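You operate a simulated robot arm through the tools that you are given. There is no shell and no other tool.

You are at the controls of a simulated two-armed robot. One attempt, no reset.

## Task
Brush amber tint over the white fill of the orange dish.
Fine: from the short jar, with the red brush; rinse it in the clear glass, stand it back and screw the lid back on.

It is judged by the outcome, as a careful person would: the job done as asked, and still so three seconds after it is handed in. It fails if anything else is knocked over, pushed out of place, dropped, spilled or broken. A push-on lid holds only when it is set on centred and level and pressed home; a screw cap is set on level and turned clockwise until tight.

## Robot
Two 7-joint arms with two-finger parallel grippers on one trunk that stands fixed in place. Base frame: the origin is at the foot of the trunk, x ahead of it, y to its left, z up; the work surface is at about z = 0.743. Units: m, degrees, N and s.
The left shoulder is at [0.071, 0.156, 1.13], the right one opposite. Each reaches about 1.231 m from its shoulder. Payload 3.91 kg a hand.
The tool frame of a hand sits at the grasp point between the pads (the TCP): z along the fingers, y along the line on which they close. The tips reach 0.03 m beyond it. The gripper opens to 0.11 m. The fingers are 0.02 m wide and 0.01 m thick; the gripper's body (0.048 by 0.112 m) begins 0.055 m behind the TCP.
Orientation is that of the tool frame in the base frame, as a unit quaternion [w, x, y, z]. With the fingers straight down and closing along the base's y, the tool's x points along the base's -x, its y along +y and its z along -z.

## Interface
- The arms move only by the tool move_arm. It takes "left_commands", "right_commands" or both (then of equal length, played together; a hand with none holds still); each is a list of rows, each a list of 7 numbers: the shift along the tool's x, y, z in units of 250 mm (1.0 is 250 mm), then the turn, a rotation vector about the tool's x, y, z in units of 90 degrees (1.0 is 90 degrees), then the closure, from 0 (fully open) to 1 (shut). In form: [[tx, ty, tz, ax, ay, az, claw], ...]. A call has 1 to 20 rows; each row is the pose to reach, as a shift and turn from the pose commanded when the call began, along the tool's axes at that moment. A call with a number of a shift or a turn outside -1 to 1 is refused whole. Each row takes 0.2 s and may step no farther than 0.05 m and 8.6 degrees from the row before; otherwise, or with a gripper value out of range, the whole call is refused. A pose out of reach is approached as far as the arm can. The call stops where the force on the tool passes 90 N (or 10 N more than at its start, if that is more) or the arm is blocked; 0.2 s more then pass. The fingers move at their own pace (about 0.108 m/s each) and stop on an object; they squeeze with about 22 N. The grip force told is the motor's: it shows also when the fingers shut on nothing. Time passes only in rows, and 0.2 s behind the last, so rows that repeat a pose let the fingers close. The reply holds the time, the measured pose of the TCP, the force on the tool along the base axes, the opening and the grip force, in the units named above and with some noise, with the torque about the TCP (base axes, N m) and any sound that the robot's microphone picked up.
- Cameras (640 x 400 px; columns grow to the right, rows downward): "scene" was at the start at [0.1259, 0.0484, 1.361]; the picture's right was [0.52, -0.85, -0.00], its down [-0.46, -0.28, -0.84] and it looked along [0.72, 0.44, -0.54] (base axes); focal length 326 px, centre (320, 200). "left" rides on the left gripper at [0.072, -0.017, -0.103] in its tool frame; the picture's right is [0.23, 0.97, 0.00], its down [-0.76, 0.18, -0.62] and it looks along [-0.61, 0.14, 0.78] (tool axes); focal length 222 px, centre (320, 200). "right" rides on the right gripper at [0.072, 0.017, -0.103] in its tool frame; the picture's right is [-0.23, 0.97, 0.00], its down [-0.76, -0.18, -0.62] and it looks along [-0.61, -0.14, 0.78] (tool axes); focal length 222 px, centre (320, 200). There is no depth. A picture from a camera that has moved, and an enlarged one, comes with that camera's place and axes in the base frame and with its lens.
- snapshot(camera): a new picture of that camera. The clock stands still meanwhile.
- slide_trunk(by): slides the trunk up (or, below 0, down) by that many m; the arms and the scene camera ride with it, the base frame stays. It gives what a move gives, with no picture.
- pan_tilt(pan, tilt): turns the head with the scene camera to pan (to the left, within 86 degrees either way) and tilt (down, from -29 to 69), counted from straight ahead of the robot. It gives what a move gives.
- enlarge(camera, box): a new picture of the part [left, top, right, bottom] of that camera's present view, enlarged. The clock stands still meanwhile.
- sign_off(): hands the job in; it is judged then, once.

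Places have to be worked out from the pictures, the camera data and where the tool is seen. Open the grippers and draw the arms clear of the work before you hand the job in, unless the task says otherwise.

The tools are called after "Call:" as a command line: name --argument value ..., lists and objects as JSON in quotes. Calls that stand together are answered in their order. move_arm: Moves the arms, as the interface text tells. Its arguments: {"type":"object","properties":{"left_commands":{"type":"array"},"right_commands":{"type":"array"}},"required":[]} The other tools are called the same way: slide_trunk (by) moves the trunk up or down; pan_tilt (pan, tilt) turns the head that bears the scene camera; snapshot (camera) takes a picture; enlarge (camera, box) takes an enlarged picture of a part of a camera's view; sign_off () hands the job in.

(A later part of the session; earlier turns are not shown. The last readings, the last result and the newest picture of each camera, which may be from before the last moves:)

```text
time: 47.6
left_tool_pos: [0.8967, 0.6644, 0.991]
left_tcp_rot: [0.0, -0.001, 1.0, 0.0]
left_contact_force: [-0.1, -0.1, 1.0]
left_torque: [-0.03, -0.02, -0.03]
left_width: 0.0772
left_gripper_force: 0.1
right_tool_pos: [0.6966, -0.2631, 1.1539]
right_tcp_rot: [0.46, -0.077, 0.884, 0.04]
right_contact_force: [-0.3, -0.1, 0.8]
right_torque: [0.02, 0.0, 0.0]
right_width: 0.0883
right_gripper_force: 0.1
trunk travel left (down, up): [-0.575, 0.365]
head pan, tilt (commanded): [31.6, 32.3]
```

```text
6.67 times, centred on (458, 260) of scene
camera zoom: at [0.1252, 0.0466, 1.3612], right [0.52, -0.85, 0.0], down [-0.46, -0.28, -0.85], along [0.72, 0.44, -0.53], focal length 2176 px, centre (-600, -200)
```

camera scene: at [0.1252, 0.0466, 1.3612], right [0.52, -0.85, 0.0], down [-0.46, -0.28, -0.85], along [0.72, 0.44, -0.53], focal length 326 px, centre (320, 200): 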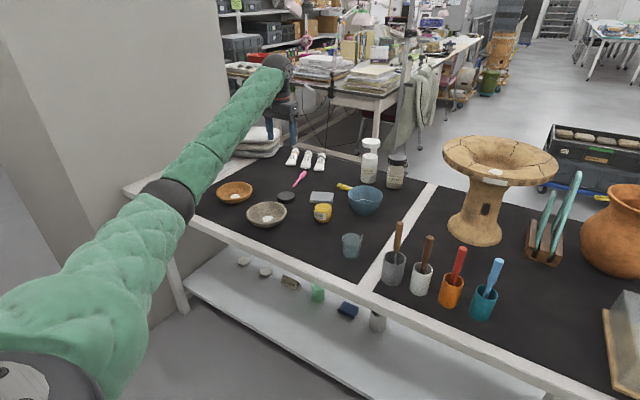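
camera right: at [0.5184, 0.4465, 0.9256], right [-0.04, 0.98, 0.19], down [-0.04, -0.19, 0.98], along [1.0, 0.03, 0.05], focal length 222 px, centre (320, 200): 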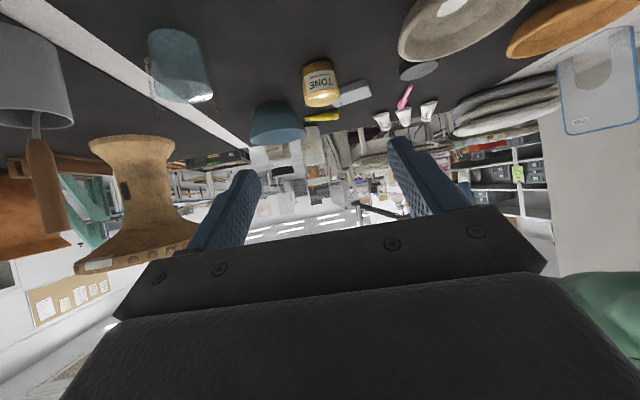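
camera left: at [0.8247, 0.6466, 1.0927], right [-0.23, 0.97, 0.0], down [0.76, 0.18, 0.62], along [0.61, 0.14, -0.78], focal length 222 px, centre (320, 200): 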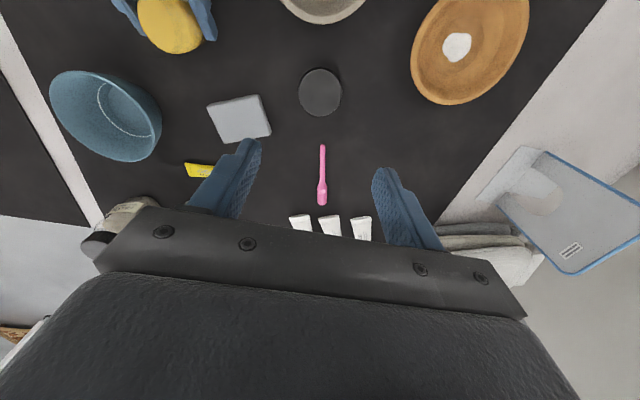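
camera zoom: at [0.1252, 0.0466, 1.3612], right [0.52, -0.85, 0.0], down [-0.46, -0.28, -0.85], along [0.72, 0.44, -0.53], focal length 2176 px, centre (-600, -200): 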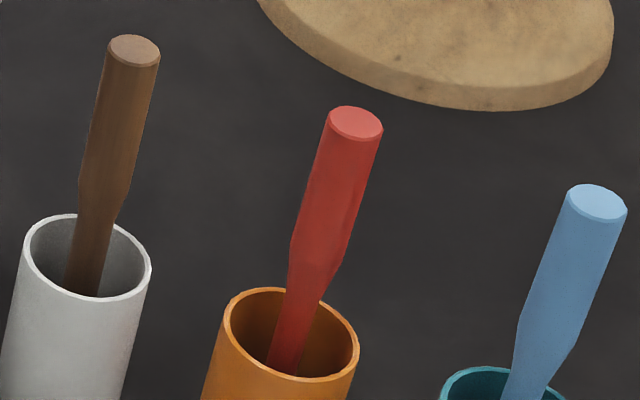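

The tint surface is at about z≈0.79. All the brush tops are at z≈0.905 and spaced about 68 mm apart. I carry the open left hand at height toward the red brush, partly closed to 45 mm.

Call:
move_arm --left_commands '[[0.0, 0.0, -0.16, 0, 0, 0, 0.5], [0.0533, -0.159, -0.28, 0, 0, 0, 0.591], [0.1067, -0.318, -0.28, 0, 0, 0, 0.591], [0.16, -0.477, -0.28, 0, 0, 0, 0.591], [0.2133, -0.636, -0.28, 0, 0, 0, 0.591], [0.2667, -0.795, -0.28, 0, 0, 0, 0.591], [0.32, -0.96, -0.28, 0, 0, 0, 0.591]]'

Call:
snapshot --camera "left"

Call:
snapshot --camera "scene"

```text
refused: row 2 steps farther than a row can; nothing moved
```

```text
taken
camera left: at [0.8239, 0.6466, 1.094], right [-0.23, 0.97, 0.0], down [0.76, 0.18, 0.62], along [0.61, 0.14, -0.78], focal length 222 px, centre (320, 200)
```

left: 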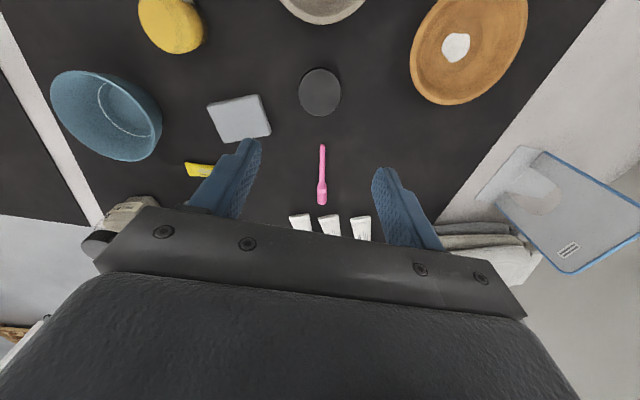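

```text
taken
camera scene: at [0.1252, 0.0466, 1.3612], right [0.52, -0.85, 0.0], down [-0.46, -0.28, -0.85], along [0.72, 0.44, -0.53], focal length 326 px, centre (320, 200)
```

scene: 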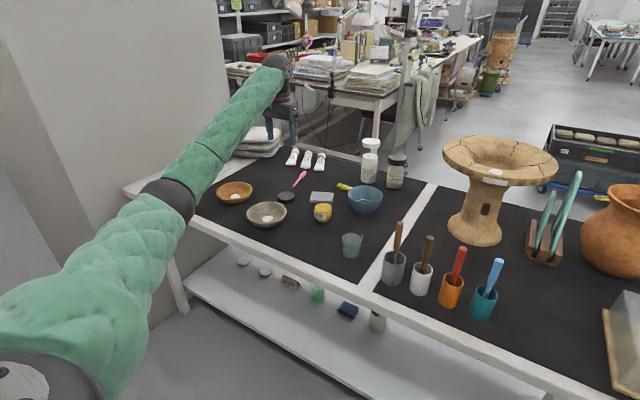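

One row stepped too far and the call was refused, so nothing moved. I resend it with smaller steps.

Call:
move_arm --left_commands '[[0.0, 0.0, -0.14, 0, 0, 0, 0.5], [0.0, 0.0, -0.28, 0, 0, 0, 0.591], [0.0533, -0.16, -0.28, 0, 0, 0, 0.591], [0.1067, -0.32, -0.28, 0, 0, 0, 0.591], [0.16, -0.48, -0.28, 0, 0, 0, 0.591], [0.2133, -0.64, -0.28, 0, 0, 0, 0.591], [0.2667, -0.8, -0.28, 0, 0, 0, 0.591], [0.32, -0.96, -0.28, 0, 0, 0, 0.591]]'

Call:
snapshot --camera "left"

Call:
snapshot --camera "scene"

```text
time: 49.4
left_tool_pos: [0.8201, 0.4221, 1.0608]
left_tcp_rot: [0.0, 0.0, 1.0, -0.001]
left_contact_force: [0.1, 0.5, 0.6]
left_torque: [-0.03, 0.02, 0.0]
left_width: 0.0449
left_gripper_force: 0.0
right_tool_pos: [0.6968, -0.2621, 1.1524]
right_tcp_rot: [0.459, -0.078, 0.884, 0.041]
right_contact_force: [-0.7, 0.2, -0.2]
right_torque: [-0.02, -0.02, 0.0]
right_width: 0.088
right_gripper_force: 0.0
trunk travel left (down, up): [-0.575, 0.365]
head pan, tilt (commanded): [31.6, 32.3]
```

```text
taken
camera left: at [0.7466, 0.4054, 1.164], right [-0.23, 0.97, 0.0], down [0.76, 0.18, 0.62], along [0.61, 0.14, -0.78], focal length 222 px, centre (320, 200)
```

left: 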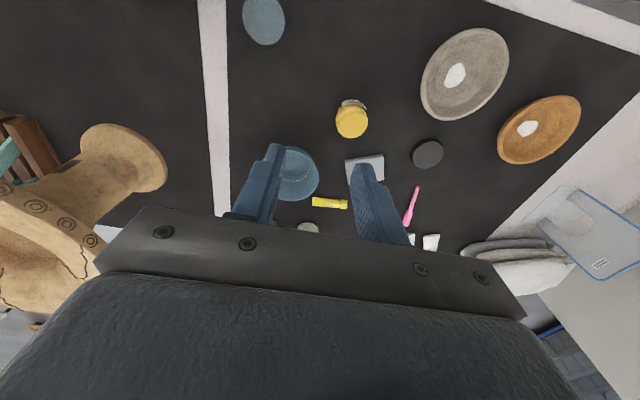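

```text
taken
camera scene: at [0.1261, 0.0471, 1.361], right [0.52, -0.85, 0.0], down [-0.46, -0.28, -0.85], along [0.72, 0.44, -0.53], focal length 326 px, centre (320, 200)
```

scene: 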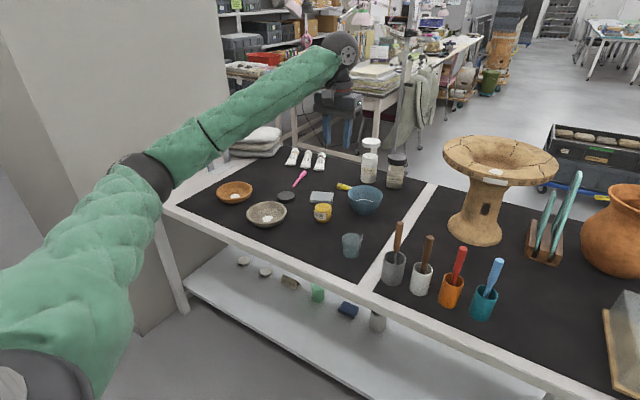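

From here the left camera looks nearly down into the jar; I zoom in on its mouth, and on the glass, before going on.

Call:
enlarge --camera "left" --box '[310, 80, 390, 150]'

Call:
enlarge --camera "left" --box '[216, 0, 312, 60]'

```text
5.71 times, centred on (350, 115) of left
camera zoom: at [0.7466, 0.4054, 1.164], right [-0.23, 0.97, 0.0], down [0.76, 0.18, 0.62], along [0.61, 0.14, -0.78], focal length 1269 px, centre (149, 686)
```

zoom: 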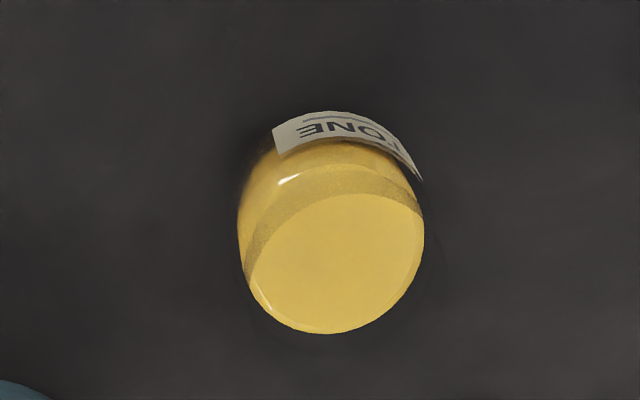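

```text
6.67 times, centred on (264, 30) of left
camera zoom: at [0.7466, 0.4054, 1.164], right [-0.23, 0.97, 0.0], down [0.76, 0.18, 0.62], along [0.61, 0.14, -0.78], focal length 1481 px, centre (693, 1333)
```

zoom: 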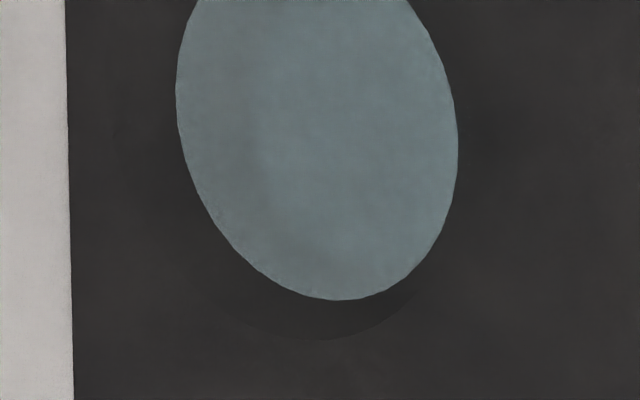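

The jar axis is confirmed near (0.864, 0.489). I continue the left hand toward the brush cup.

Call:
move_arm --left_commands '[[0.0333, -0.16, 0, 0, 0, 0, 0.591], [0.0667, -0.32, 0, 0, 0, 0, 0.591], [0.1, -0.48, 0, 0, 0, 0, 0.591], [0.1333, -0.64, 0, 0, 0, 0, 0.591], [0.1667, -0.8, 0, 0, 0, 0, 0.591], [0.2, -0.96, 0, 0, 0, 0, 0.591]]'

Call:
snapshot --camera "left"

Call:
snapshot --camera "scene"

```text
time: 50.8
left_tool_pos: [0.7727, 0.183, 1.0559]
left_tcp_rot: [0.0, -0.001, 1.0, 0.0]
left_contact_force: [0.8, 0.3, -0.1]
left_torque: [0.03, 0.0, -0.02]
left_width: 0.045
left_gripper_force: 0.1
right_tool_pos: [0.6967, -0.2633, 1.1523]
right_tcp_rot: [0.46, -0.077, 0.884, 0.041]
right_contact_force: [0.8, 0.5, -0.4]
right_torque: [0.02, 0.01, 0.04]
right_width: 0.0881
right_gripper_force: 0.0
trunk travel left (down, up): [-0.575, 0.365]
head pan, tilt (commanded): [31.6, 32.3]
```

```text
taken
camera left: at [0.6992, 0.1662, 1.161], right [-0.23, 0.97, 0.0], down [0.76, 0.18, 0.62], along [0.61, 0.14, -0.78], focal length 222 px, centre (320, 200)
```

left: 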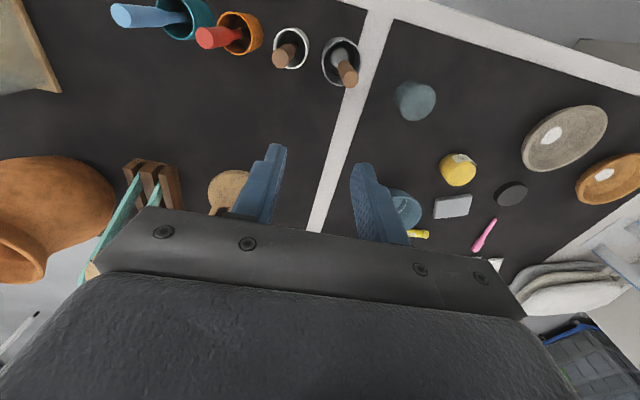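

```text
taken
camera scene: at [0.1262, 0.0468, 1.361], right [0.52, -0.85, 0.0], down [-0.46, -0.28, -0.85], along [0.72, 0.44, -0.53], focal length 326 px, centre (320, 200)
```

scene: 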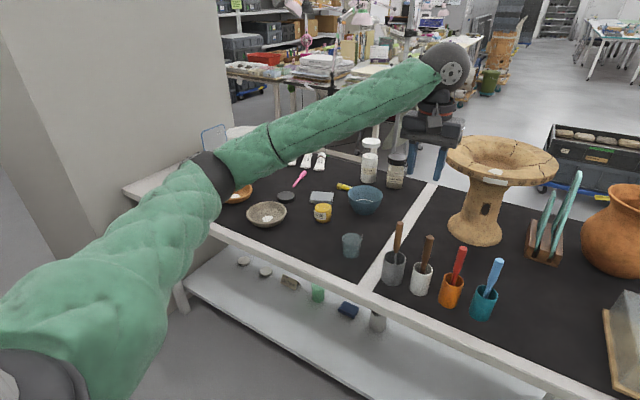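

The pedestal is well beyond the cup. I move to directly above the red brush and check the alignment from above.

Call:
move_arm --left_commands '[[0.0477, -0.1547, 0, 0, 0, 0, 0.591], [0.0953, -0.3093, 0, 0, 0, 0, 0.591], [0.143, -0.464, 0, 0, 0, 0, 0.591]]'

Call:
snapshot --camera "left"

Call:
enlarge --camera "left" --box '[272, 60, 368, 120]'

```text
time: 51.6
left_tool_pos: [0.7353, 0.0662, 1.0556]
left_tcp_rot: [-0.001, 0.0, 1.0, 0.001]
left_contact_force: [-0.3, -0.7, -0.7]
left_torque: [0.05, 0.0, 0.01]
left_width: 0.0451
left_gripper_force: 0.1
right_tool_pos: [0.6974, -0.2624, 1.1529]
right_tcp_rot: [0.459, -0.077, 0.884, 0.041]
right_contact_force: [1.0, -0.1, -0.3]
right_torque: [-0.01, 0.01, 0.04]
right_width: 0.088
right_gripper_force: 0.0
trunk travel left (down, up): [-0.575, 0.365]
head pan, tilt (commanded): [31.6, 32.3]
```

```text
taken
camera left: at [0.6624, 0.0491, 1.1608], right [-0.23, 0.97, 0.0], down [0.76, 0.18, 0.62], along [0.61, 0.14, -0.78], focal length 222 px, centre (320, 200)
```

left: 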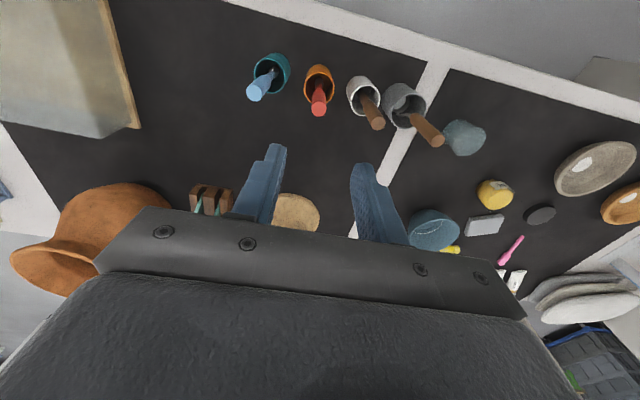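

```text
6.67 times, centred on (320, 90) of left
camera zoom: at [0.6624, 0.0491, 1.1608], right [-0.23, 0.97, 0.0], down [0.76, 0.18, 0.62], along [0.61, 0.14, -0.78], focal length 1481 px, centre (320, 933)
```

zoom: 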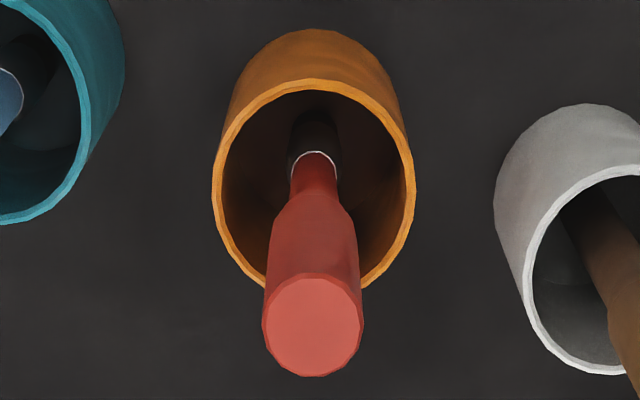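

The brush is vertical at (0.736, 0.0655), within a millimetre of the hand. I go straight down to grip height (TCP z≈0.88), fingers at 45 mm.

Call:
move_arm --left_commands '[[-0.002, -0.001, 0.16, 0, 0, 0, 0.591], [-0.004, -0.003, 0.32, 0, 0, 0, 0.591], [-0.004, -0.003, 0.46, 0, 0, 0, 0.591], [-0.004, -0.003, 0.58, 0, 0, 0, 0.591], [-0.004, -0.003, 0.702, 0, 0, 0, 0.591]]'

Call:
snapshot --camera "left"

```text
time: 52.8
left_tool_pos: [0.7364, 0.0676, 0.8824]
left_tcp_rot: [0.0, 0.0, 1.0, 0.0]
left_contact_force: [0.4, 0.7, 0.4]
left_torque: [0.01, 0.02, 0.0]
left_width: 0.0448
left_gripper_force: 0.1
right_tool_pos: [0.6976, -0.2615, 1.1533]
right_tcp_rot: [0.46, -0.078, 0.884, 0.04]
right_contact_force: [-0.4, -0.4, 0.6]
right_torque: [0.02, -0.01, 0.02]
right_width: 0.0878
right_gripper_force: 0.1
trunk travel left (down, up): [-0.575, 0.365]
head pan, tilt (commanded): [31.6, 32.3]
```

```text
taken
camera left: at [0.6635, 0.0516, 0.9865], right [-0.23, 0.97, 0.0], down [0.76, 0.18, 0.62], along [0.61, 0.14, -0.78], focal length 222 px, centre (320, 200)
```

left: 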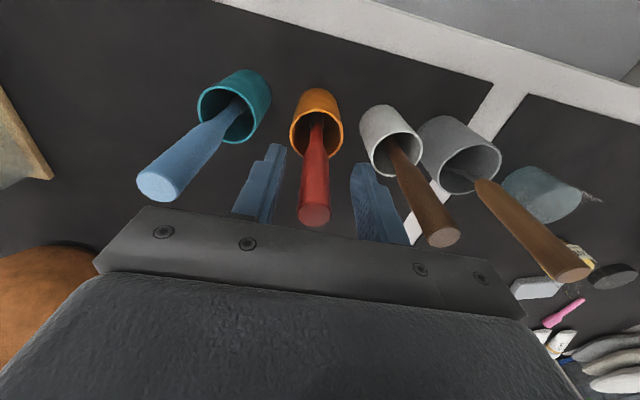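

The red handle is centred between the fingers. I close on it.

Call:
move_arm --left_commands '[[0, 0, 0, 0, 0, 0, 0.68], [0, 0, 0, 0, 0, 0, 0.76], [0, 0, 0, 0, 0, 0, 0.84], [0, 0, 0, 0, 0, 0, 1.0], [0, 0, 0, 0, 0, 0, 1.0]]'

Call:
snapshot --camera "left"

```text
time: 54.0
left_tool_pos: [0.7354, 0.068, 0.8826]
left_tcp_rot: [0.001, 0.0, 1.0, 0.0]
left_contact_force: [-0.3, -0.1, 1.6]
left_torque: [-0.09, 0.01, 0.01]
left_width: 0.0156
left_gripper_force: 21.8
right_tool_pos: [0.6962, -0.2615, 1.1526]
right_tcp_rot: [0.46, -0.078, 0.884, 0.041]
right_contact_force: [0.5, 0.7, 0.9]
right_torque: [0.02, 0.02, 0.01]
right_width: 0.0879
right_gripper_force: 0.0
trunk travel left (down, up): [-0.575, 0.365]
head pan, tilt (commanded): [31.6, 32.3]
```

```text
taken
camera left: at [0.6631, 0.0512, 0.9871], right [-0.23, 0.97, 0.0], down [0.76, 0.18, 0.62], along [0.61, 0.14, -0.78], focal length 222 px, centre (320, 200)
```

left: 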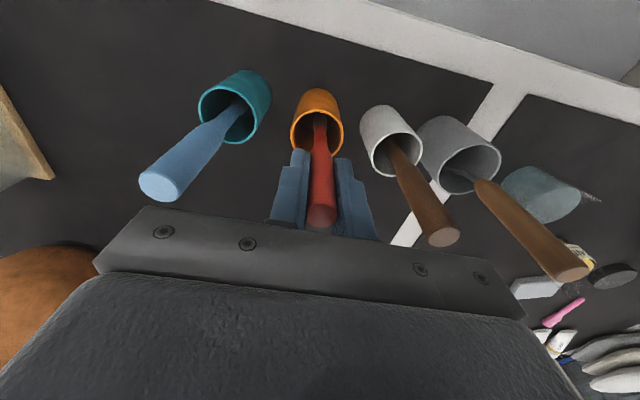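

The brush is gripped (15.6 mm). I lift it straight up 0.2 m out of the cup.

Call:
move_arm --left_commands '[[0, 0, -0.04, 0, 0, 0, 1.0], [0, 0, -0.12, 0, 0, 0, 1.0], [0, 0, -0.24, 0, 0, 0, 1.0], [0, 0, -0.38, 0, 0, 0, 1.0], [0, 0, -0.52, 0, 0, 0, 1.0], [0, 0, -0.66, 0, 0, 0, 1.0], [0, 0, -0.8, 0, 0, 0, 1.0]]'

Call:
snapshot --camera "left"

Call:
snapshot --camera "scene"

```text
time: 55.6
left_tool_pos: [0.7334, 0.0673, 1.0836]
left_tcp_rot: [0.001, 0.001, 1.0, 0.0]
left_contact_force: [-0.4, 1.0, -1.0]
left_torque: [0.02, -0.04, 0.0]
left_width: 0.0157
left_gripper_force: 22.2
right_tool_pos: [0.6955, -0.2614, 1.1531]
right_tcp_rot: [0.46, -0.077, 0.883, 0.04]
right_contact_force: [-0.3, -0.2, -0.5]
right_torque: [0.02, 0.03, -0.02]
right_width: 0.0882
right_gripper_force: 0.1
trunk travel left (down, up): [-0.575, 0.365]
head pan, tilt (commanded): [31.6, 32.3]
```

```text
taken
camera left: at [0.661, 0.0506, 1.1882], right [-0.23, 0.97, 0.0], down [0.76, 0.18, 0.62], along [0.61, 0.14, -0.78], focal length 222 px, centre (320, 200)
```

left: 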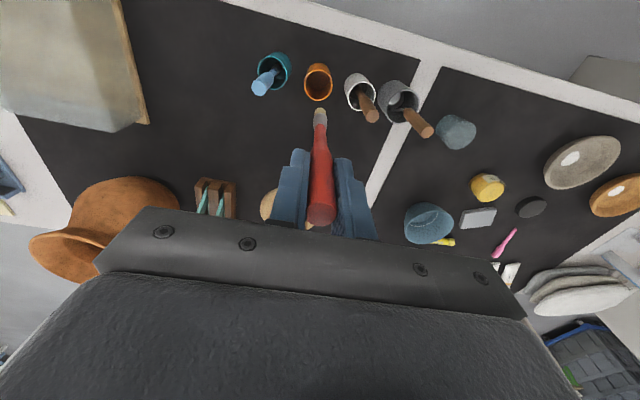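

```text
taken
camera scene: at [0.1252, 0.0476, 1.361], right [0.52, -0.85, 0.0], down [-0.46, -0.28, -0.85], along [0.72, 0.44, -0.53], focal length 326 px, centre (320, 200)
```

scene: 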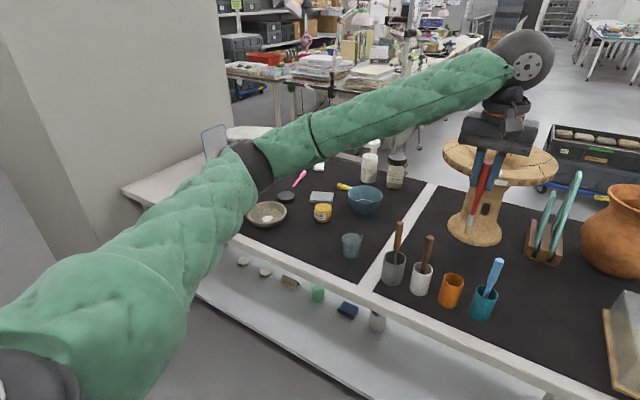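

I have the brush out. I zoom in on it to see its tip and how it sits in the grip.

Call:
enlarge --camera "left" --box '[264, 90, 376, 160]'

Call:
enlarge --camera "scene" --box '[430, 140, 542, 250]'

```text
5.71 times, centred on (320, 125) of left
camera zoom: at [0.661, 0.0506, 1.1882], right [-0.23, 0.97, 0.0], down [0.76, 0.18, 0.62], along [0.61, 0.14, -0.78], focal length 1269 px, centre (320, 629)
```

zoom: 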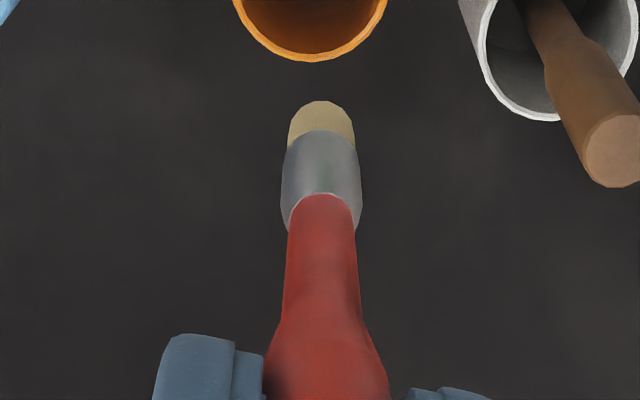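

```text
3.64 times, centred on (486, 195) of scene
camera zoom: at [0.1252, 0.0476, 1.361], right [0.52, -0.85, 0.0], down [-0.46, -0.28, -0.85], along [0.72, 0.44, -0.53], focal length 1187 px, centre (-284, 218)
```

zoom: 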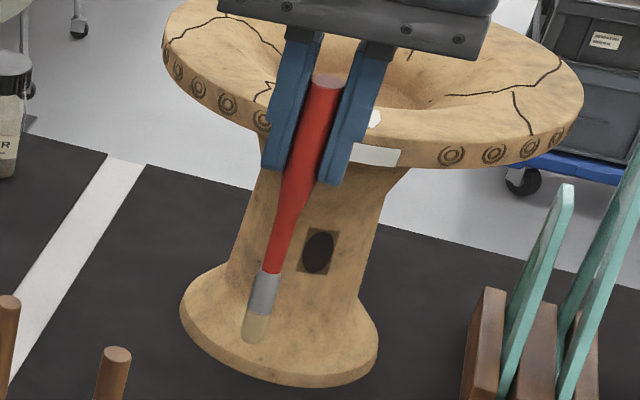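

The brush hangs straight, with about 20 mm of pale bristle and its tip about 137 mm below the TCP. I raise it to clear the other handles and carry it toward the jar.

Call:
move_arm --left_commands '[[0, 0, -0.14, 0, 0, 0, 1.0], [0, 0, -0.28, 0, 0, 0, 1.0], [-0.052, 0.168, -0.28, 0, 0, 0, 1.0], [-0.104, 0.336, -0.28, 0, 0, 0, 1.0], [-0.156, 0.504, -0.28, 0, 0, 0, 1.0], [-0.208, 0.672, -0.28, 0, 0, 0, 1.0], [-0.26, 0.84, -0.28, 0, 0, 0, 1.0]]'

Call:
move_arm --left_commands '[[-0.052, 0.17, 0, 0, 0, 0, 1.0], [-0.104, 0.34, 0, 0, 0, 0, 1.0], [-0.156, 0.51, 0, 0, 0, 0, 1.0], [-0.208, 0.68, 0, 0, 0, 0, 1.0], [-0.256, 0.85, 0, 0, 0, 0, 1.0]]'

Call:
snapshot --camera "left"

Call:
snapshot --camera "scene"

```text
time: 57.2
left_tool_pos: [0.8003, 0.2766, 1.1518]
left_tcp_rot: [0.0, 0.001, 1.0, -0.001]
left_contact_force: [0.8, 0.1, 0.4]
left_torque: [-0.03, 0.02, -0.03]
left_width: 0.0157
left_gripper_force: 22.3
right_tool_pos: [0.6966, -0.2607, 1.1529]
right_tcp_rot: [0.459, -0.077, 0.884, 0.04]
right_contact_force: [-0.3, 0.8, -0.5]
right_torque: [-0.01, 0.0, 0.01]
right_width: 0.088
right_gripper_force: 0.1
trunk travel left (down, up): [-0.575, 0.365]
head pan, tilt (commanded): [31.6, 32.3]
```

```text
time: 58.4
left_tool_pos: [0.8654, 0.4903, 1.1508]
left_tcp_rot: [-0.001, 0.001, 1.0, 0.0]
left_contact_force: [0.2, 0.6, 0.0]
left_torque: [0.04, -0.02, 0.02]
left_width: 0.0157
left_gripper_force: 22.1
right_tool_pos: [0.6965, -0.2603, 1.1528]
right_tcp_rot: [0.46, -0.077, 0.884, 0.04]
right_contact_force: [0.4, 0.3, 0.5]
right_torque: [0.0, -0.01, 0.0]
right_width: 0.088
right_gripper_force: 0.0
trunk travel left (down, up): [-0.575, 0.365]
head pan, tilt (commanded): [31.6, 32.3]
```

```text
taken
camera left: at [0.7926, 0.4736, 1.2558], right [-0.23, 0.97, 0.0], down [0.76, 0.18, 0.62], along [0.61, 0.14, -0.78], focal length 222 px, centre (320, 200)
```

left: 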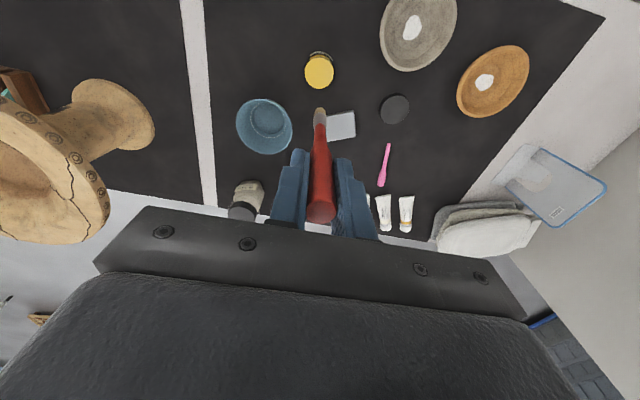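

```text
taken
camera scene: at [0.1261, 0.0488, 1.3609], right [0.52, -0.85, 0.0], down [-0.46, -0.28, -0.84], along [0.72, 0.44, -0.54], focal length 326 px, centre (320, 200)
```

scene: 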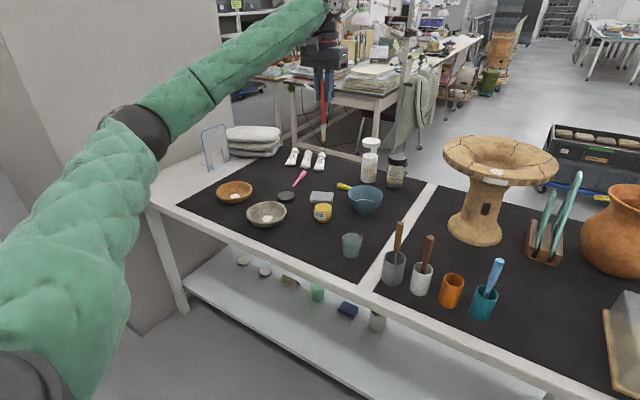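

The hand is over the jar. I zoom in to check the tip is aligned with the mouth.

Call:
enlarge --camera "left" --box '[272, 45, 368, 125]'

```text
5.00 times, centred on (320, 85) of left
camera zoom: at [0.7926, 0.4736, 1.2558], right [-0.23, 0.97, 0.0], down [0.76, 0.18, 0.62], along [0.61, 0.14, -0.78], focal length 1111 px, centre (320, 775)
```

zoom: 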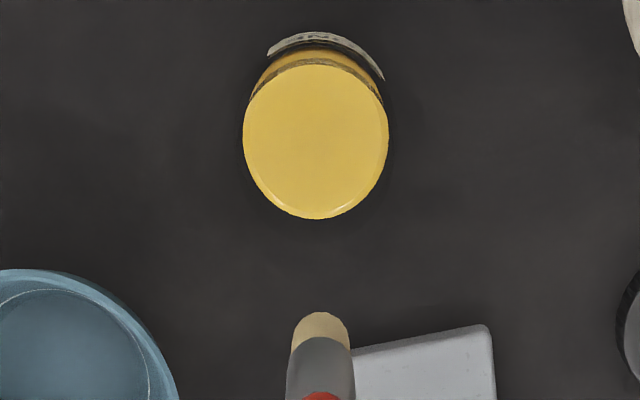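

The tip is within a millimetre of the jar axis. I come down to just above the jar mouth.

Call:
move_arm --left_commands '[[0, -0.002, 0.14, 0, 0, 0, 1.0], [0.0, -0.004, 0.28, 0, 0, 0, 1.0], [0.0, -0.004, 0.42, 0, 0, 0, 1.0], [0.0, -0.004, 0.54, 0, 0, 0, 1.0], [0.0, -0.004, 0.64, 0, 0, 0, 1.0]]'

Call:
enlarge --camera "left" --box '[264, 60, 376, 130]'

Call:
enlarge --camera "scene" --box '[280, 140, 376, 230]'

```text
time: 59.6
left_tool_pos: [0.8633, 0.4883, 0.9919]
left_tcp_rot: [-0.001, 0.0, 1.0, 0.0]
left_contact_force: [-0.3, 0.9, -0.8]
left_torque: [0.01, 0.01, 0.01]
left_width: 0.0149
left_gripper_force: 21.9
right_tool_pos: [0.6973, -0.2604, 1.1522]
right_tcp_rot: [0.459, -0.077, 0.884, 0.04]
right_contact_force: [-0.7, -0.8, -0.4]
right_torque: [0.03, 0.0, 0.02]
right_width: 0.088
right_gripper_force: 0.1
trunk travel left (down, up): [-0.575, 0.365]
head pan, tilt (commanded): [31.6, 32.3]
```

```text
5.71 times, centred on (320, 95) of left
camera zoom: at [0.7898, 0.4724, 1.0969], right [-0.23, 0.97, 0.0], down [0.76, 0.18, 0.62], along [0.61, 0.14, -0.78], focal length 1269 px, centre (320, 800)
```

zoom: 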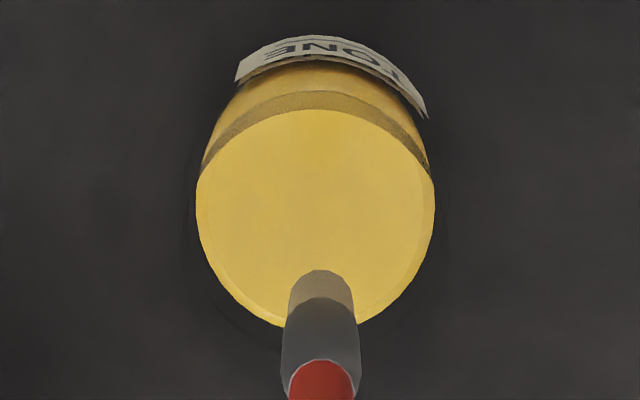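

```text
4.44 times, centred on (328, 185) of scene
camera zoom: at [0.1264, 0.0483, 1.361], right [0.52, -0.85, 0.0], down [-0.46, -0.28, -0.84], along [0.72, 0.44, -0.54], focal length 1451 px, centre (284, 267)
```

zoom: 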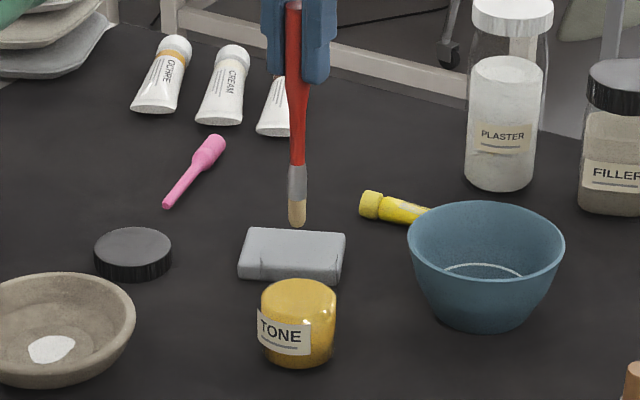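

The tip is at z≈0.852 over the tint. I dip straight down about 80 mm so the bristles are submerged, hold, then rise slowly back above the mouth.

Call:
move_arm --left_commands '[[0, 0, 0.08, 0, 0, 0, 1.0], [0, 0, 0.16, 0, 0, 0, 1.0], [0, 0, 0.24, 0, 0, 0, 1.0], [0, 0, 0.29, 0, 0, 0, 1.0], [0, 0, 0.324, 0, 0, 0, 1.0], [0, 0, 0.324, 0, 0, 0, 1.0]]'

Call:
enlarge --camera "scene" --box '[280, 150, 376, 240]'

Call:
snapshot --camera "left"

```text
time: 61.0
left_tool_pos: [0.8643, 0.4886, 0.9127]
left_tcp_rot: [0.001, 0.0, 1.0, 0.0]
left_contact_force: [0.6, -0.5, -0.3]
left_torque: [0.01, 0.02, -0.02]
left_width: 0.0151
left_gripper_force: 21.3
right_tool_pos: [0.6966, -0.2612, 1.154]
right_tcp_rot: [0.46, -0.077, 0.884, 0.04]
right_contact_force: [0.1, -0.7, 0.3]
right_torque: [0.03, -0.02, 0.01]
right_width: 0.088
right_gripper_force: 0.0
trunk travel left (down, up): [-0.575, 0.365]
head pan, tilt (commanded): [31.6, 32.3]
```

```text
4.44 times, centred on (328, 195) of scene
camera zoom: at [0.1259, 0.048, 1.361], right [0.52, -0.85, 0.0], down [-0.46, -0.28, -0.84], along [0.72, 0.44, -0.53], focal length 1451 px, centre (284, 222)
```

zoom: 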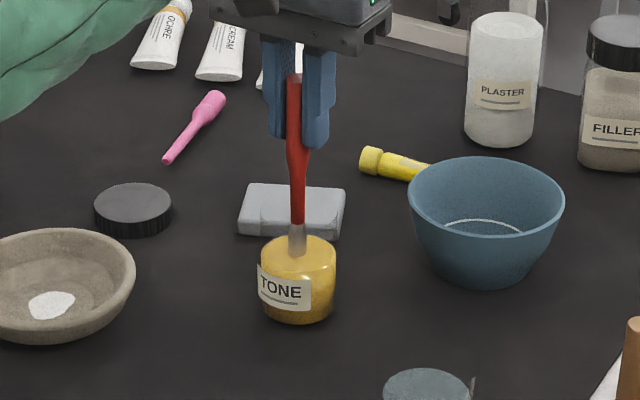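

```text
taken
camera left: at [0.7914, 0.4727, 1.0164], right [-0.23, 0.97, 0.0], down [0.76, 0.18, 0.62], along [0.61, 0.14, -0.78], focal length 222 px, centre (320, 200)
```

left: 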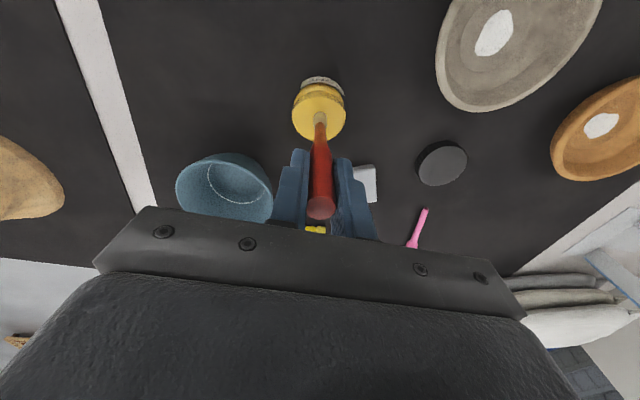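

The bristles are fully in the tint, with no contact force. I hold a moment and draw the brush slowly up to above the mouth.

Call:
move_arm --left_commands '[[0, 0, 0, 0, 0, 0, 1.0], [0, 0, 0, 0, 0, 0, 1.0], [0, 0, -0.04, 0, 0, 0, 1.0], [0, 0, -0.08, 0, 0, 0, 1.0], [0, 0, -0.14, 0, 0, 0, 1.0], [0, 0, -0.2, 0, 0, 0, 1.0], [0, 0, -0.28, 0, 0, 0, 1.0], [0, 0, -0.36, 0, 0, 0, 1.0], [0, 0, -0.36, 0, 0, 0, 1.0], [0, 0, -0.36, 0, 0, 0, 1.0]]'

Call:
enlarge --camera "scene" --box '[280, 140, 376, 230]'

Call:
enlarge --camera "left" --box '[264, 60, 376, 130]'

```text
time: 63.2
left_tool_pos: [0.8649, 0.4885, 1.0027]
left_tcp_rot: [-0.001, 0.0, 1.0, 0.0]
left_contact_force: [-0.4, -0.2, 0.5]
left_torque: [-0.03, -0.02, -0.01]
left_width: 0.0154
left_gripper_force: 21.3
right_tool_pos: [0.696, -0.2632, 1.1533]
right_tcp_rot: [0.46, -0.077, 0.884, 0.04]
right_contact_force: [-0.1, -0.7, -0.4]
right_torque: [-0.01, 0.03, 0.02]
right_width: 0.0879
right_gripper_force: 0.0
trunk travel left (down, up): [-0.575, 0.365]
head pan, tilt (commanded): [31.6, 32.3]
```

```text
4.44 times, centred on (328, 185) of scene
camera zoom: at [0.1258, 0.0479, 1.361], right [0.52, -0.85, 0.0], down [-0.46, -0.28, -0.84], along [0.72, 0.44, -0.53], focal length 1451 px, centre (284, 267)
```

zoom: 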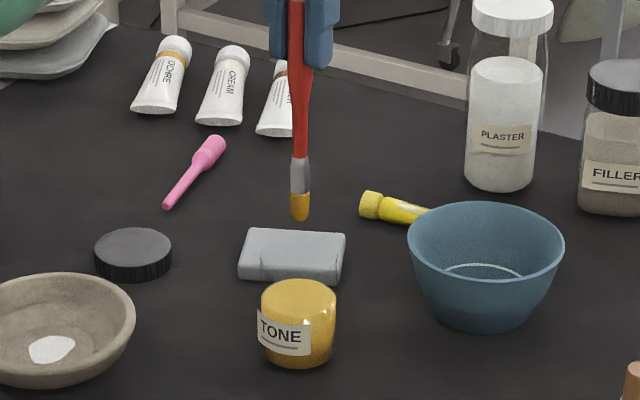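

```text
5.71 times, centred on (320, 95) of left
camera zoom: at [0.7919, 0.4718, 1.1074], right [-0.23, 0.97, 0.0], down [0.76, 0.18, 0.62], along [0.61, 0.14, -0.78], focal length 1269 px, centre (320, 800)
```

zoom: 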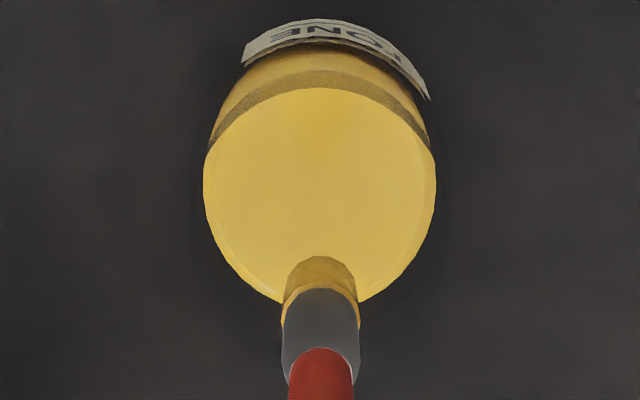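

The bristles are coated amber. I raise slightly and carry the brush between the grey dish and the lid toward the orange dish.

Call:
move_arm --left_commands '[[0, 0, -0.12, 0, 0, 0, 1.0], [0.0267, 0.1633, -0.12, 0, 0, 0, 1.0], [0.0533, 0.3267, -0.12, 0, 0, 0, 1.0], [0.08, 0.49, -0.12, 0, 0, 0, 1.0], [0.1067, 0.6533, -0.12, 0, 0, 0, 1.0], [0.1333, 0.8167, -0.12, 0, 0, 0, 1.0], [0.16, 0.98, -0.12, 0, 0, 0, 1.0]]'

Call:
move_arm --left_commands '[[0.02, 0.12, 0, 0, 0, 0, 1.0], [0.04, 0.24, 0, 0, 0, 0, 1.0], [0.058, 0.354, 0, 0, 0, 0, 1.0]]'

Call:
snapshot --camera "left"

Call:
enlarge --camera "left" --box '[256, 40, 384, 120]'

Call:
enlarge --camera "scene" --box '[190, 120, 286, 220]'

```text
time: 64.8
left_tool_pos: [0.8252, 0.7314, 1.0307]
left_tcp_rot: [0.001, 0.001, 1.0, -0.001]
left_contact_force: [0.1, 0.0, -0.2]
left_torque: [-0.01, -0.01, -0.01]
left_width: 0.0151
left_gripper_force: 21.8
right_tool_pos: [0.6974, -0.2603, 1.1528]
right_tcp_rot: [0.459, -0.077, 0.884, 0.04]
right_contact_force: [-0.2, 0.0, -0.5]
right_torque: [0.01, -0.01, 0.01]
right_width: 0.0879
right_gripper_force: 0.0
trunk travel left (down, up): [-0.575, 0.365]
head pan, tilt (commanded): [31.6, 32.3]
```

```text
time: 65.6
left_tool_pos: [0.8106, 0.8226, 1.0305]
left_tcp_rot: [0.0, 0.0, 1.0, 0.0]
left_contact_force: [0.5, 0.3, 0.3]
left_torque: [0.01, 0.02, 0.0]
left_width: 0.0151
left_gripper_force: 21.7
right_tool_pos: [0.6957, -0.2619, 1.1533]
right_tcp_rot: [0.459, -0.078, 0.884, 0.04]
right_contact_force: [0.2, -0.5, 0.0]
right_torque: [-0.01, 0.01, 0.04]
right_width: 0.0882
right_gripper_force: 0.0
trunk travel left (down, up): [-0.575, 0.365]
head pan, tilt (commanded): [31.6, 32.3]
```

```text
taken
camera left: at [0.7372, 0.8063, 1.1341], right [-0.23, 0.97, 0.0], down [0.76, 0.18, 0.62], along [0.61, 0.14, -0.78], focal length 222 px, centre (320, 200)
```

left: 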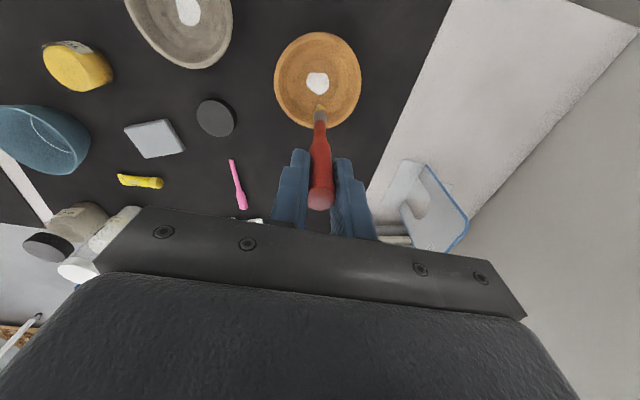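

```text
5.00 times, centred on (320, 80) of left
camera zoom: at [0.7372, 0.8063, 1.1341], right [-0.23, 0.97, 0.0], down [0.76, 0.18, 0.62], along [0.61, 0.14, -0.78], focal length 1111 px, centre (320, 800)
```

zoom: 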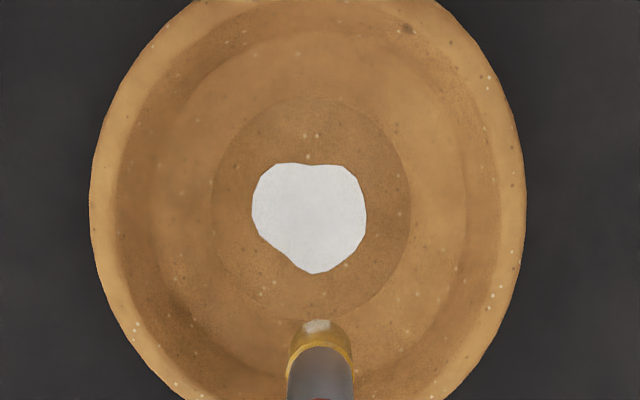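

```text
4.00 times, centred on (238, 170) of scene
camera zoom: at [0.1258, 0.0487, 1.3609], right [0.52, -0.85, 0.0], down [-0.46, -0.28, -0.84], along [0.72, 0.44, -0.54], focal length 1306 px, centre (648, 320)
```

zoom: 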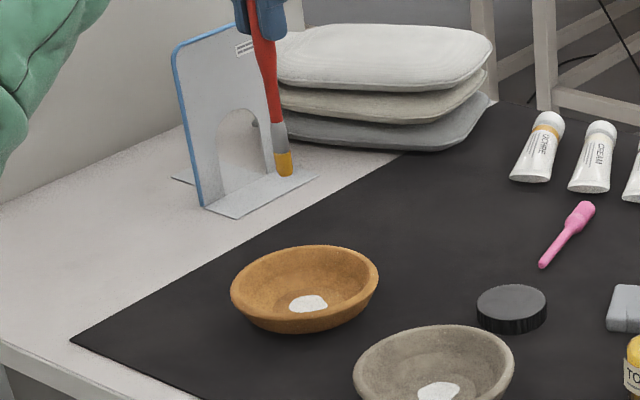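

The patch spans about x −15..+16 mm and y −21..+14 mm relative to the hand, and the tip is near its centre. I lower to about 8 mm above the dish floor.

Call:
move_arm --left_commands '[[-0.006, -0.004, 0.14, 0, 0, 0, 1.0], [-0.012, -0.008, 0.28, 0, 0, 0, 1.0], [-0.012, -0.008, 0.4, 0, 0, 0, 1.0], [-0.012, -0.008, 0.48, 0, 0, 0, 1.0], [-0.012, -0.008, 0.52, 0, 0, 0, 1.0]]'

Call:
snapshot --camera "left"

Call:
enlarge --camera "left" --box '[256, 60, 384, 140]'

Call:
enlarge --camera "scene" --box '[200, 140, 280, 210]'

```text
time: 66.8
left_tool_pos: [0.8128, 0.8205, 0.9033]
left_tcp_rot: [0.001, -0.001, 1.0, 0.0]
left_contact_force: [0.9, 2.1, 11.5]
left_torque: [0.39, -0.18, 0.0]
left_width: 0.0153
left_gripper_force: 21.8
right_tool_pos: [0.695, -0.2622, 1.1541]
right_tcp_rot: [0.46, -0.077, 0.884, 0.04]
right_contact_force: [0.2, 0.2, 0.8]
right_torque: [0.02, -0.02, -0.01]
right_width: 0.0877
right_gripper_force: 0.1
trunk travel left (down, up): [-0.575, 0.365]
head pan, tilt (commanded): [31.6, 32.3]
```

```text
taken
camera left: at [0.74, 0.8033, 1.0077], right [-0.23, 0.97, 0.0], down [0.76, 0.18, 0.63], along [0.61, 0.14, -0.78], focal length 222 px, centre (320, 200)
```

left: 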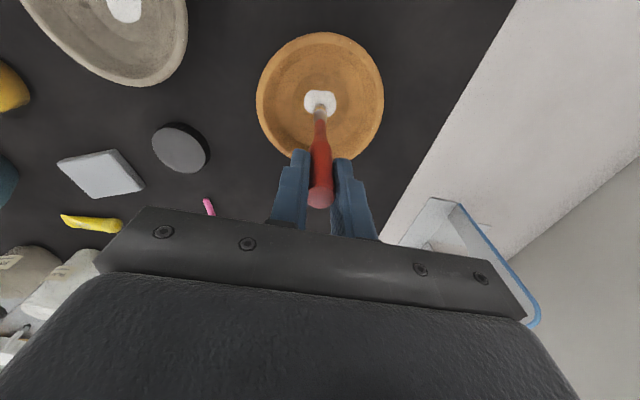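

```text
5.00 times, centred on (320, 100) of left
camera zoom: at [0.74, 0.8033, 1.0077], right [-0.23, 0.97, 0.0], down [0.76, 0.18, 0.63], along [0.61, 0.14, -0.78], focal length 1111 px, centre (320, 700)
```

zoom: 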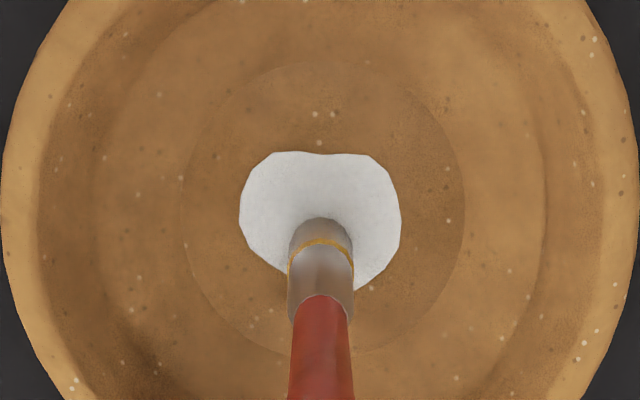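

```text
5.71 times, centred on (240, 175) of scene
camera zoom: at [0.1248, 0.0471, 1.3614], right [0.52, -0.85, 0.0], down [-0.46, -0.28, -0.85], along [0.72, 0.44, -0.53], focal length 1865 px, centre (777, 343)
```

zoom: 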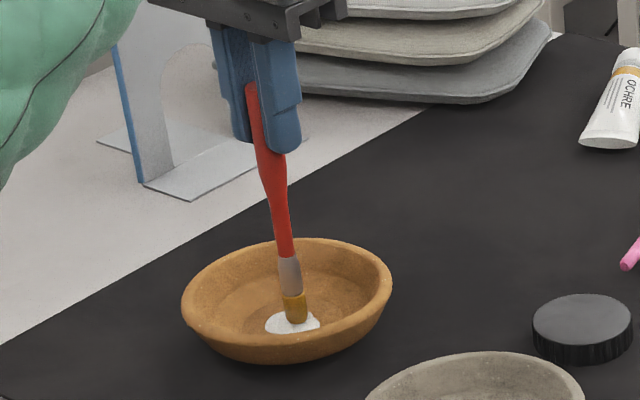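

The tip is already on the patch with 11.5 N, so the brush is about 10 mm longer below the TCP than I estimated. I ease up about 2 mm to a light touch before stroking.

Call:
move_arm --left_commands '[[0, 0, -0.007, 0, 0, 0, 1.0]]'

Call:
enlarge --camera "left" --box '[256, 60, 384, 140]'

```text
time: 67.2
left_tool_pos: [0.8127, 0.8195, 0.9029]
left_tcp_rot: [0.001, 0.0, 1.0, 0.0]
left_contact_force: [2.3, -1.6, 7.9]
left_torque: [-0.34, -0.4, 0.02]
left_width: 0.0152
left_gripper_force: 21.7
right_tool_pos: [0.6969, -0.2621, 1.153]
right_tcp_rot: [0.46, -0.076, 0.884, 0.04]
right_contact_force: [0.2, 0.9, 0.6]
right_torque: [0.02, 0.0, 0.03]
right_width: 0.0879
right_gripper_force: 0.0
trunk travel left (down, up): [-0.575, 0.365]
head pan, tilt (commanded): [31.6, 32.3]
```

```text
5.00 times, centred on (320, 100) of left
camera zoom: at [0.7401, 0.8035, 1.0078], right [-0.23, 0.97, 0.0], down [0.76, 0.18, 0.62], along [0.61, 0.14, -0.78], focal length 1111 px, centre (320, 700)
```

zoom: 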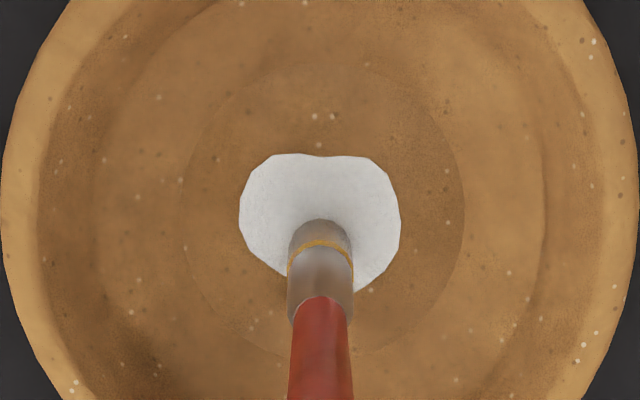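

Still 8 N, so I need to be about 1 mm higher. I lift, move to the robot-side edge of the patch, lower to a light touch and make the first four strokes side to side.

Call:
move_arm --left_commands '[[0, 0, -0.02, 0, 0, 0, 1.0], [0.076, -0.04, -0.02, 0, 0, 0, 1.0], [0.076, -0.04, -0.005, 0, 0, 0, 1.0], [0.076, 0.0, -0.005, 0, 0, 0, 1.0], [0.076, 0.04, -0.005, 0, 0, 0, 1.0], [0.056, 0.056, -0.005, 0, 0, 0, 1.0], [0.056, 0.02, -0.005, 0, 0, 0, 1.0], [0.056, -0.02, -0.005, 0, 0, 0, 1.0], [0.056, -0.056, -0.005, 0, 0, 0, 1.0]]'

Call:
enlarge --camera "left" --box '[256, 60, 384, 140]'

Call:
enlarge --camera "scene" --box '[200, 140, 280, 210]'

```text
time: 69.2
left_tool_pos: [0.7991, 0.807, 0.9058]
left_tcp_rot: [0.0, 0.0, 1.0, 0.0]
left_contact_force: [0.2, 0.7, 0.4]
left_torque: [0.03, 0.0, -0.04]
left_width: 0.0152
left_gripper_force: 21.9
right_tool_pos: [0.6963, -0.2607, 1.1532]
right_tcp_rot: [0.46, -0.078, 0.883, 0.041]
right_contact_force: [-0.2, 0.2, -0.7]
right_torque: [0.0, 0.0, -0.02]
right_width: 0.0881
right_gripper_force: 0.0
trunk travel left (down, up): [-0.575, 0.365]
head pan, tilt (commanded): [31.6, 32.3]
```

```text
5.00 times, centred on (320, 100) of left
camera zoom: at [0.7258, 0.79, 1.0097], right [-0.23, 0.97, 0.0], down [0.76, 0.18, 0.62], along [0.61, 0.14, -0.78], focal length 1111 px, centre (320, 700)
```

zoom: 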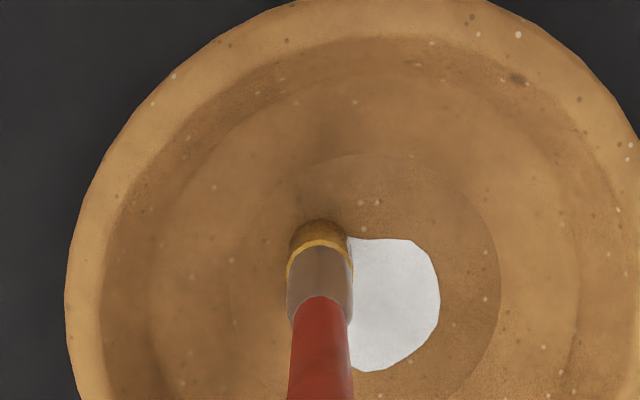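

```text
5.71 times, centred on (240, 175) of scene
camera zoom: at [0.1258, 0.0482, 1.361], right [0.52, -0.85, 0.0], down [-0.46, -0.28, -0.84], along [0.72, 0.44, -0.53], focal length 1865 px, centre (777, 343)
```

zoom: 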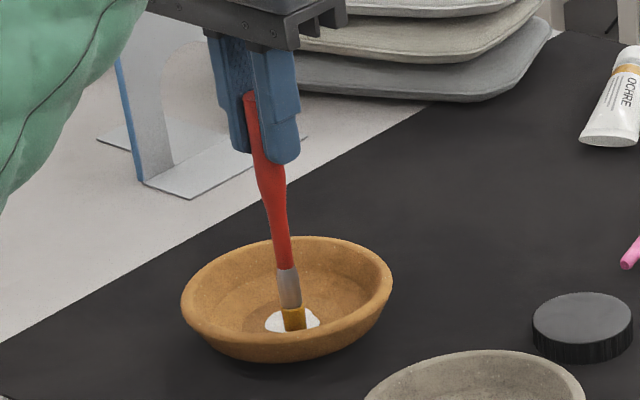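

There's no contact force now (0.4 N), so I was hovering and no paint has transferred. I lower in half-millimetre steps to find a light touch.

Call:
move_arm --left_commands '[[0, 0, 0.002, 0, 0, 0, 1.0], [0, 0, 0.004, 0, 0, 0, 1.0]]'

Call:
move_arm --left_commands '[[0, 0, 0.002, 0, 0, 0, 1.0], [0, 0, 0.004, 0, 0, 0, 1.0]]'

```text
time: 69.8
left_tool_pos: [0.7981, 0.8072, 0.904]
left_tcp_rot: [0.0, 0.0, 1.0, 0.0]
left_contact_force: [0.4, -0.1, -0.5]
left_torque: [-0.04, 0.01, 0.01]
left_width: 0.0153
left_gripper_force: 22.2
right_tool_pos: [0.6955, -0.261, 1.1524]
right_tcp_rot: [0.46, -0.077, 0.883, 0.04]
right_contact_force: [0.0, 0.5, -0.1]
right_torque: [0.0, 0.04, -0.01]
right_width: 0.088
right_gripper_force: 0.1
trunk travel left (down, up): [-0.575, 0.365]
head pan, tilt (commanded): [31.6, 32.3]
```

```text
time: 70.4
left_tool_pos: [0.7984, 0.8062, 0.9039]
left_tcp_rot: [0.001, 0.0, 1.0, 0.001]
left_contact_force: [0.8, 0.5, 5.8]
left_torque: [-0.01, -0.14, 0.03]
left_width: 0.0155
left_gripper_force: 21.5
right_tool_pos: [0.6961, -0.2612, 1.1528]
right_tcp_rot: [0.46, -0.076, 0.884, 0.04]
right_contact_force: [0.4, 0.2, -0.3]
right_torque: [0.01, 0.01, 0.05]
right_width: 0.0879
right_gripper_force: 0.0
trunk travel left (down, up): [-0.575, 0.365]
head pan, tilt (commanded): [31.6, 32.3]
```

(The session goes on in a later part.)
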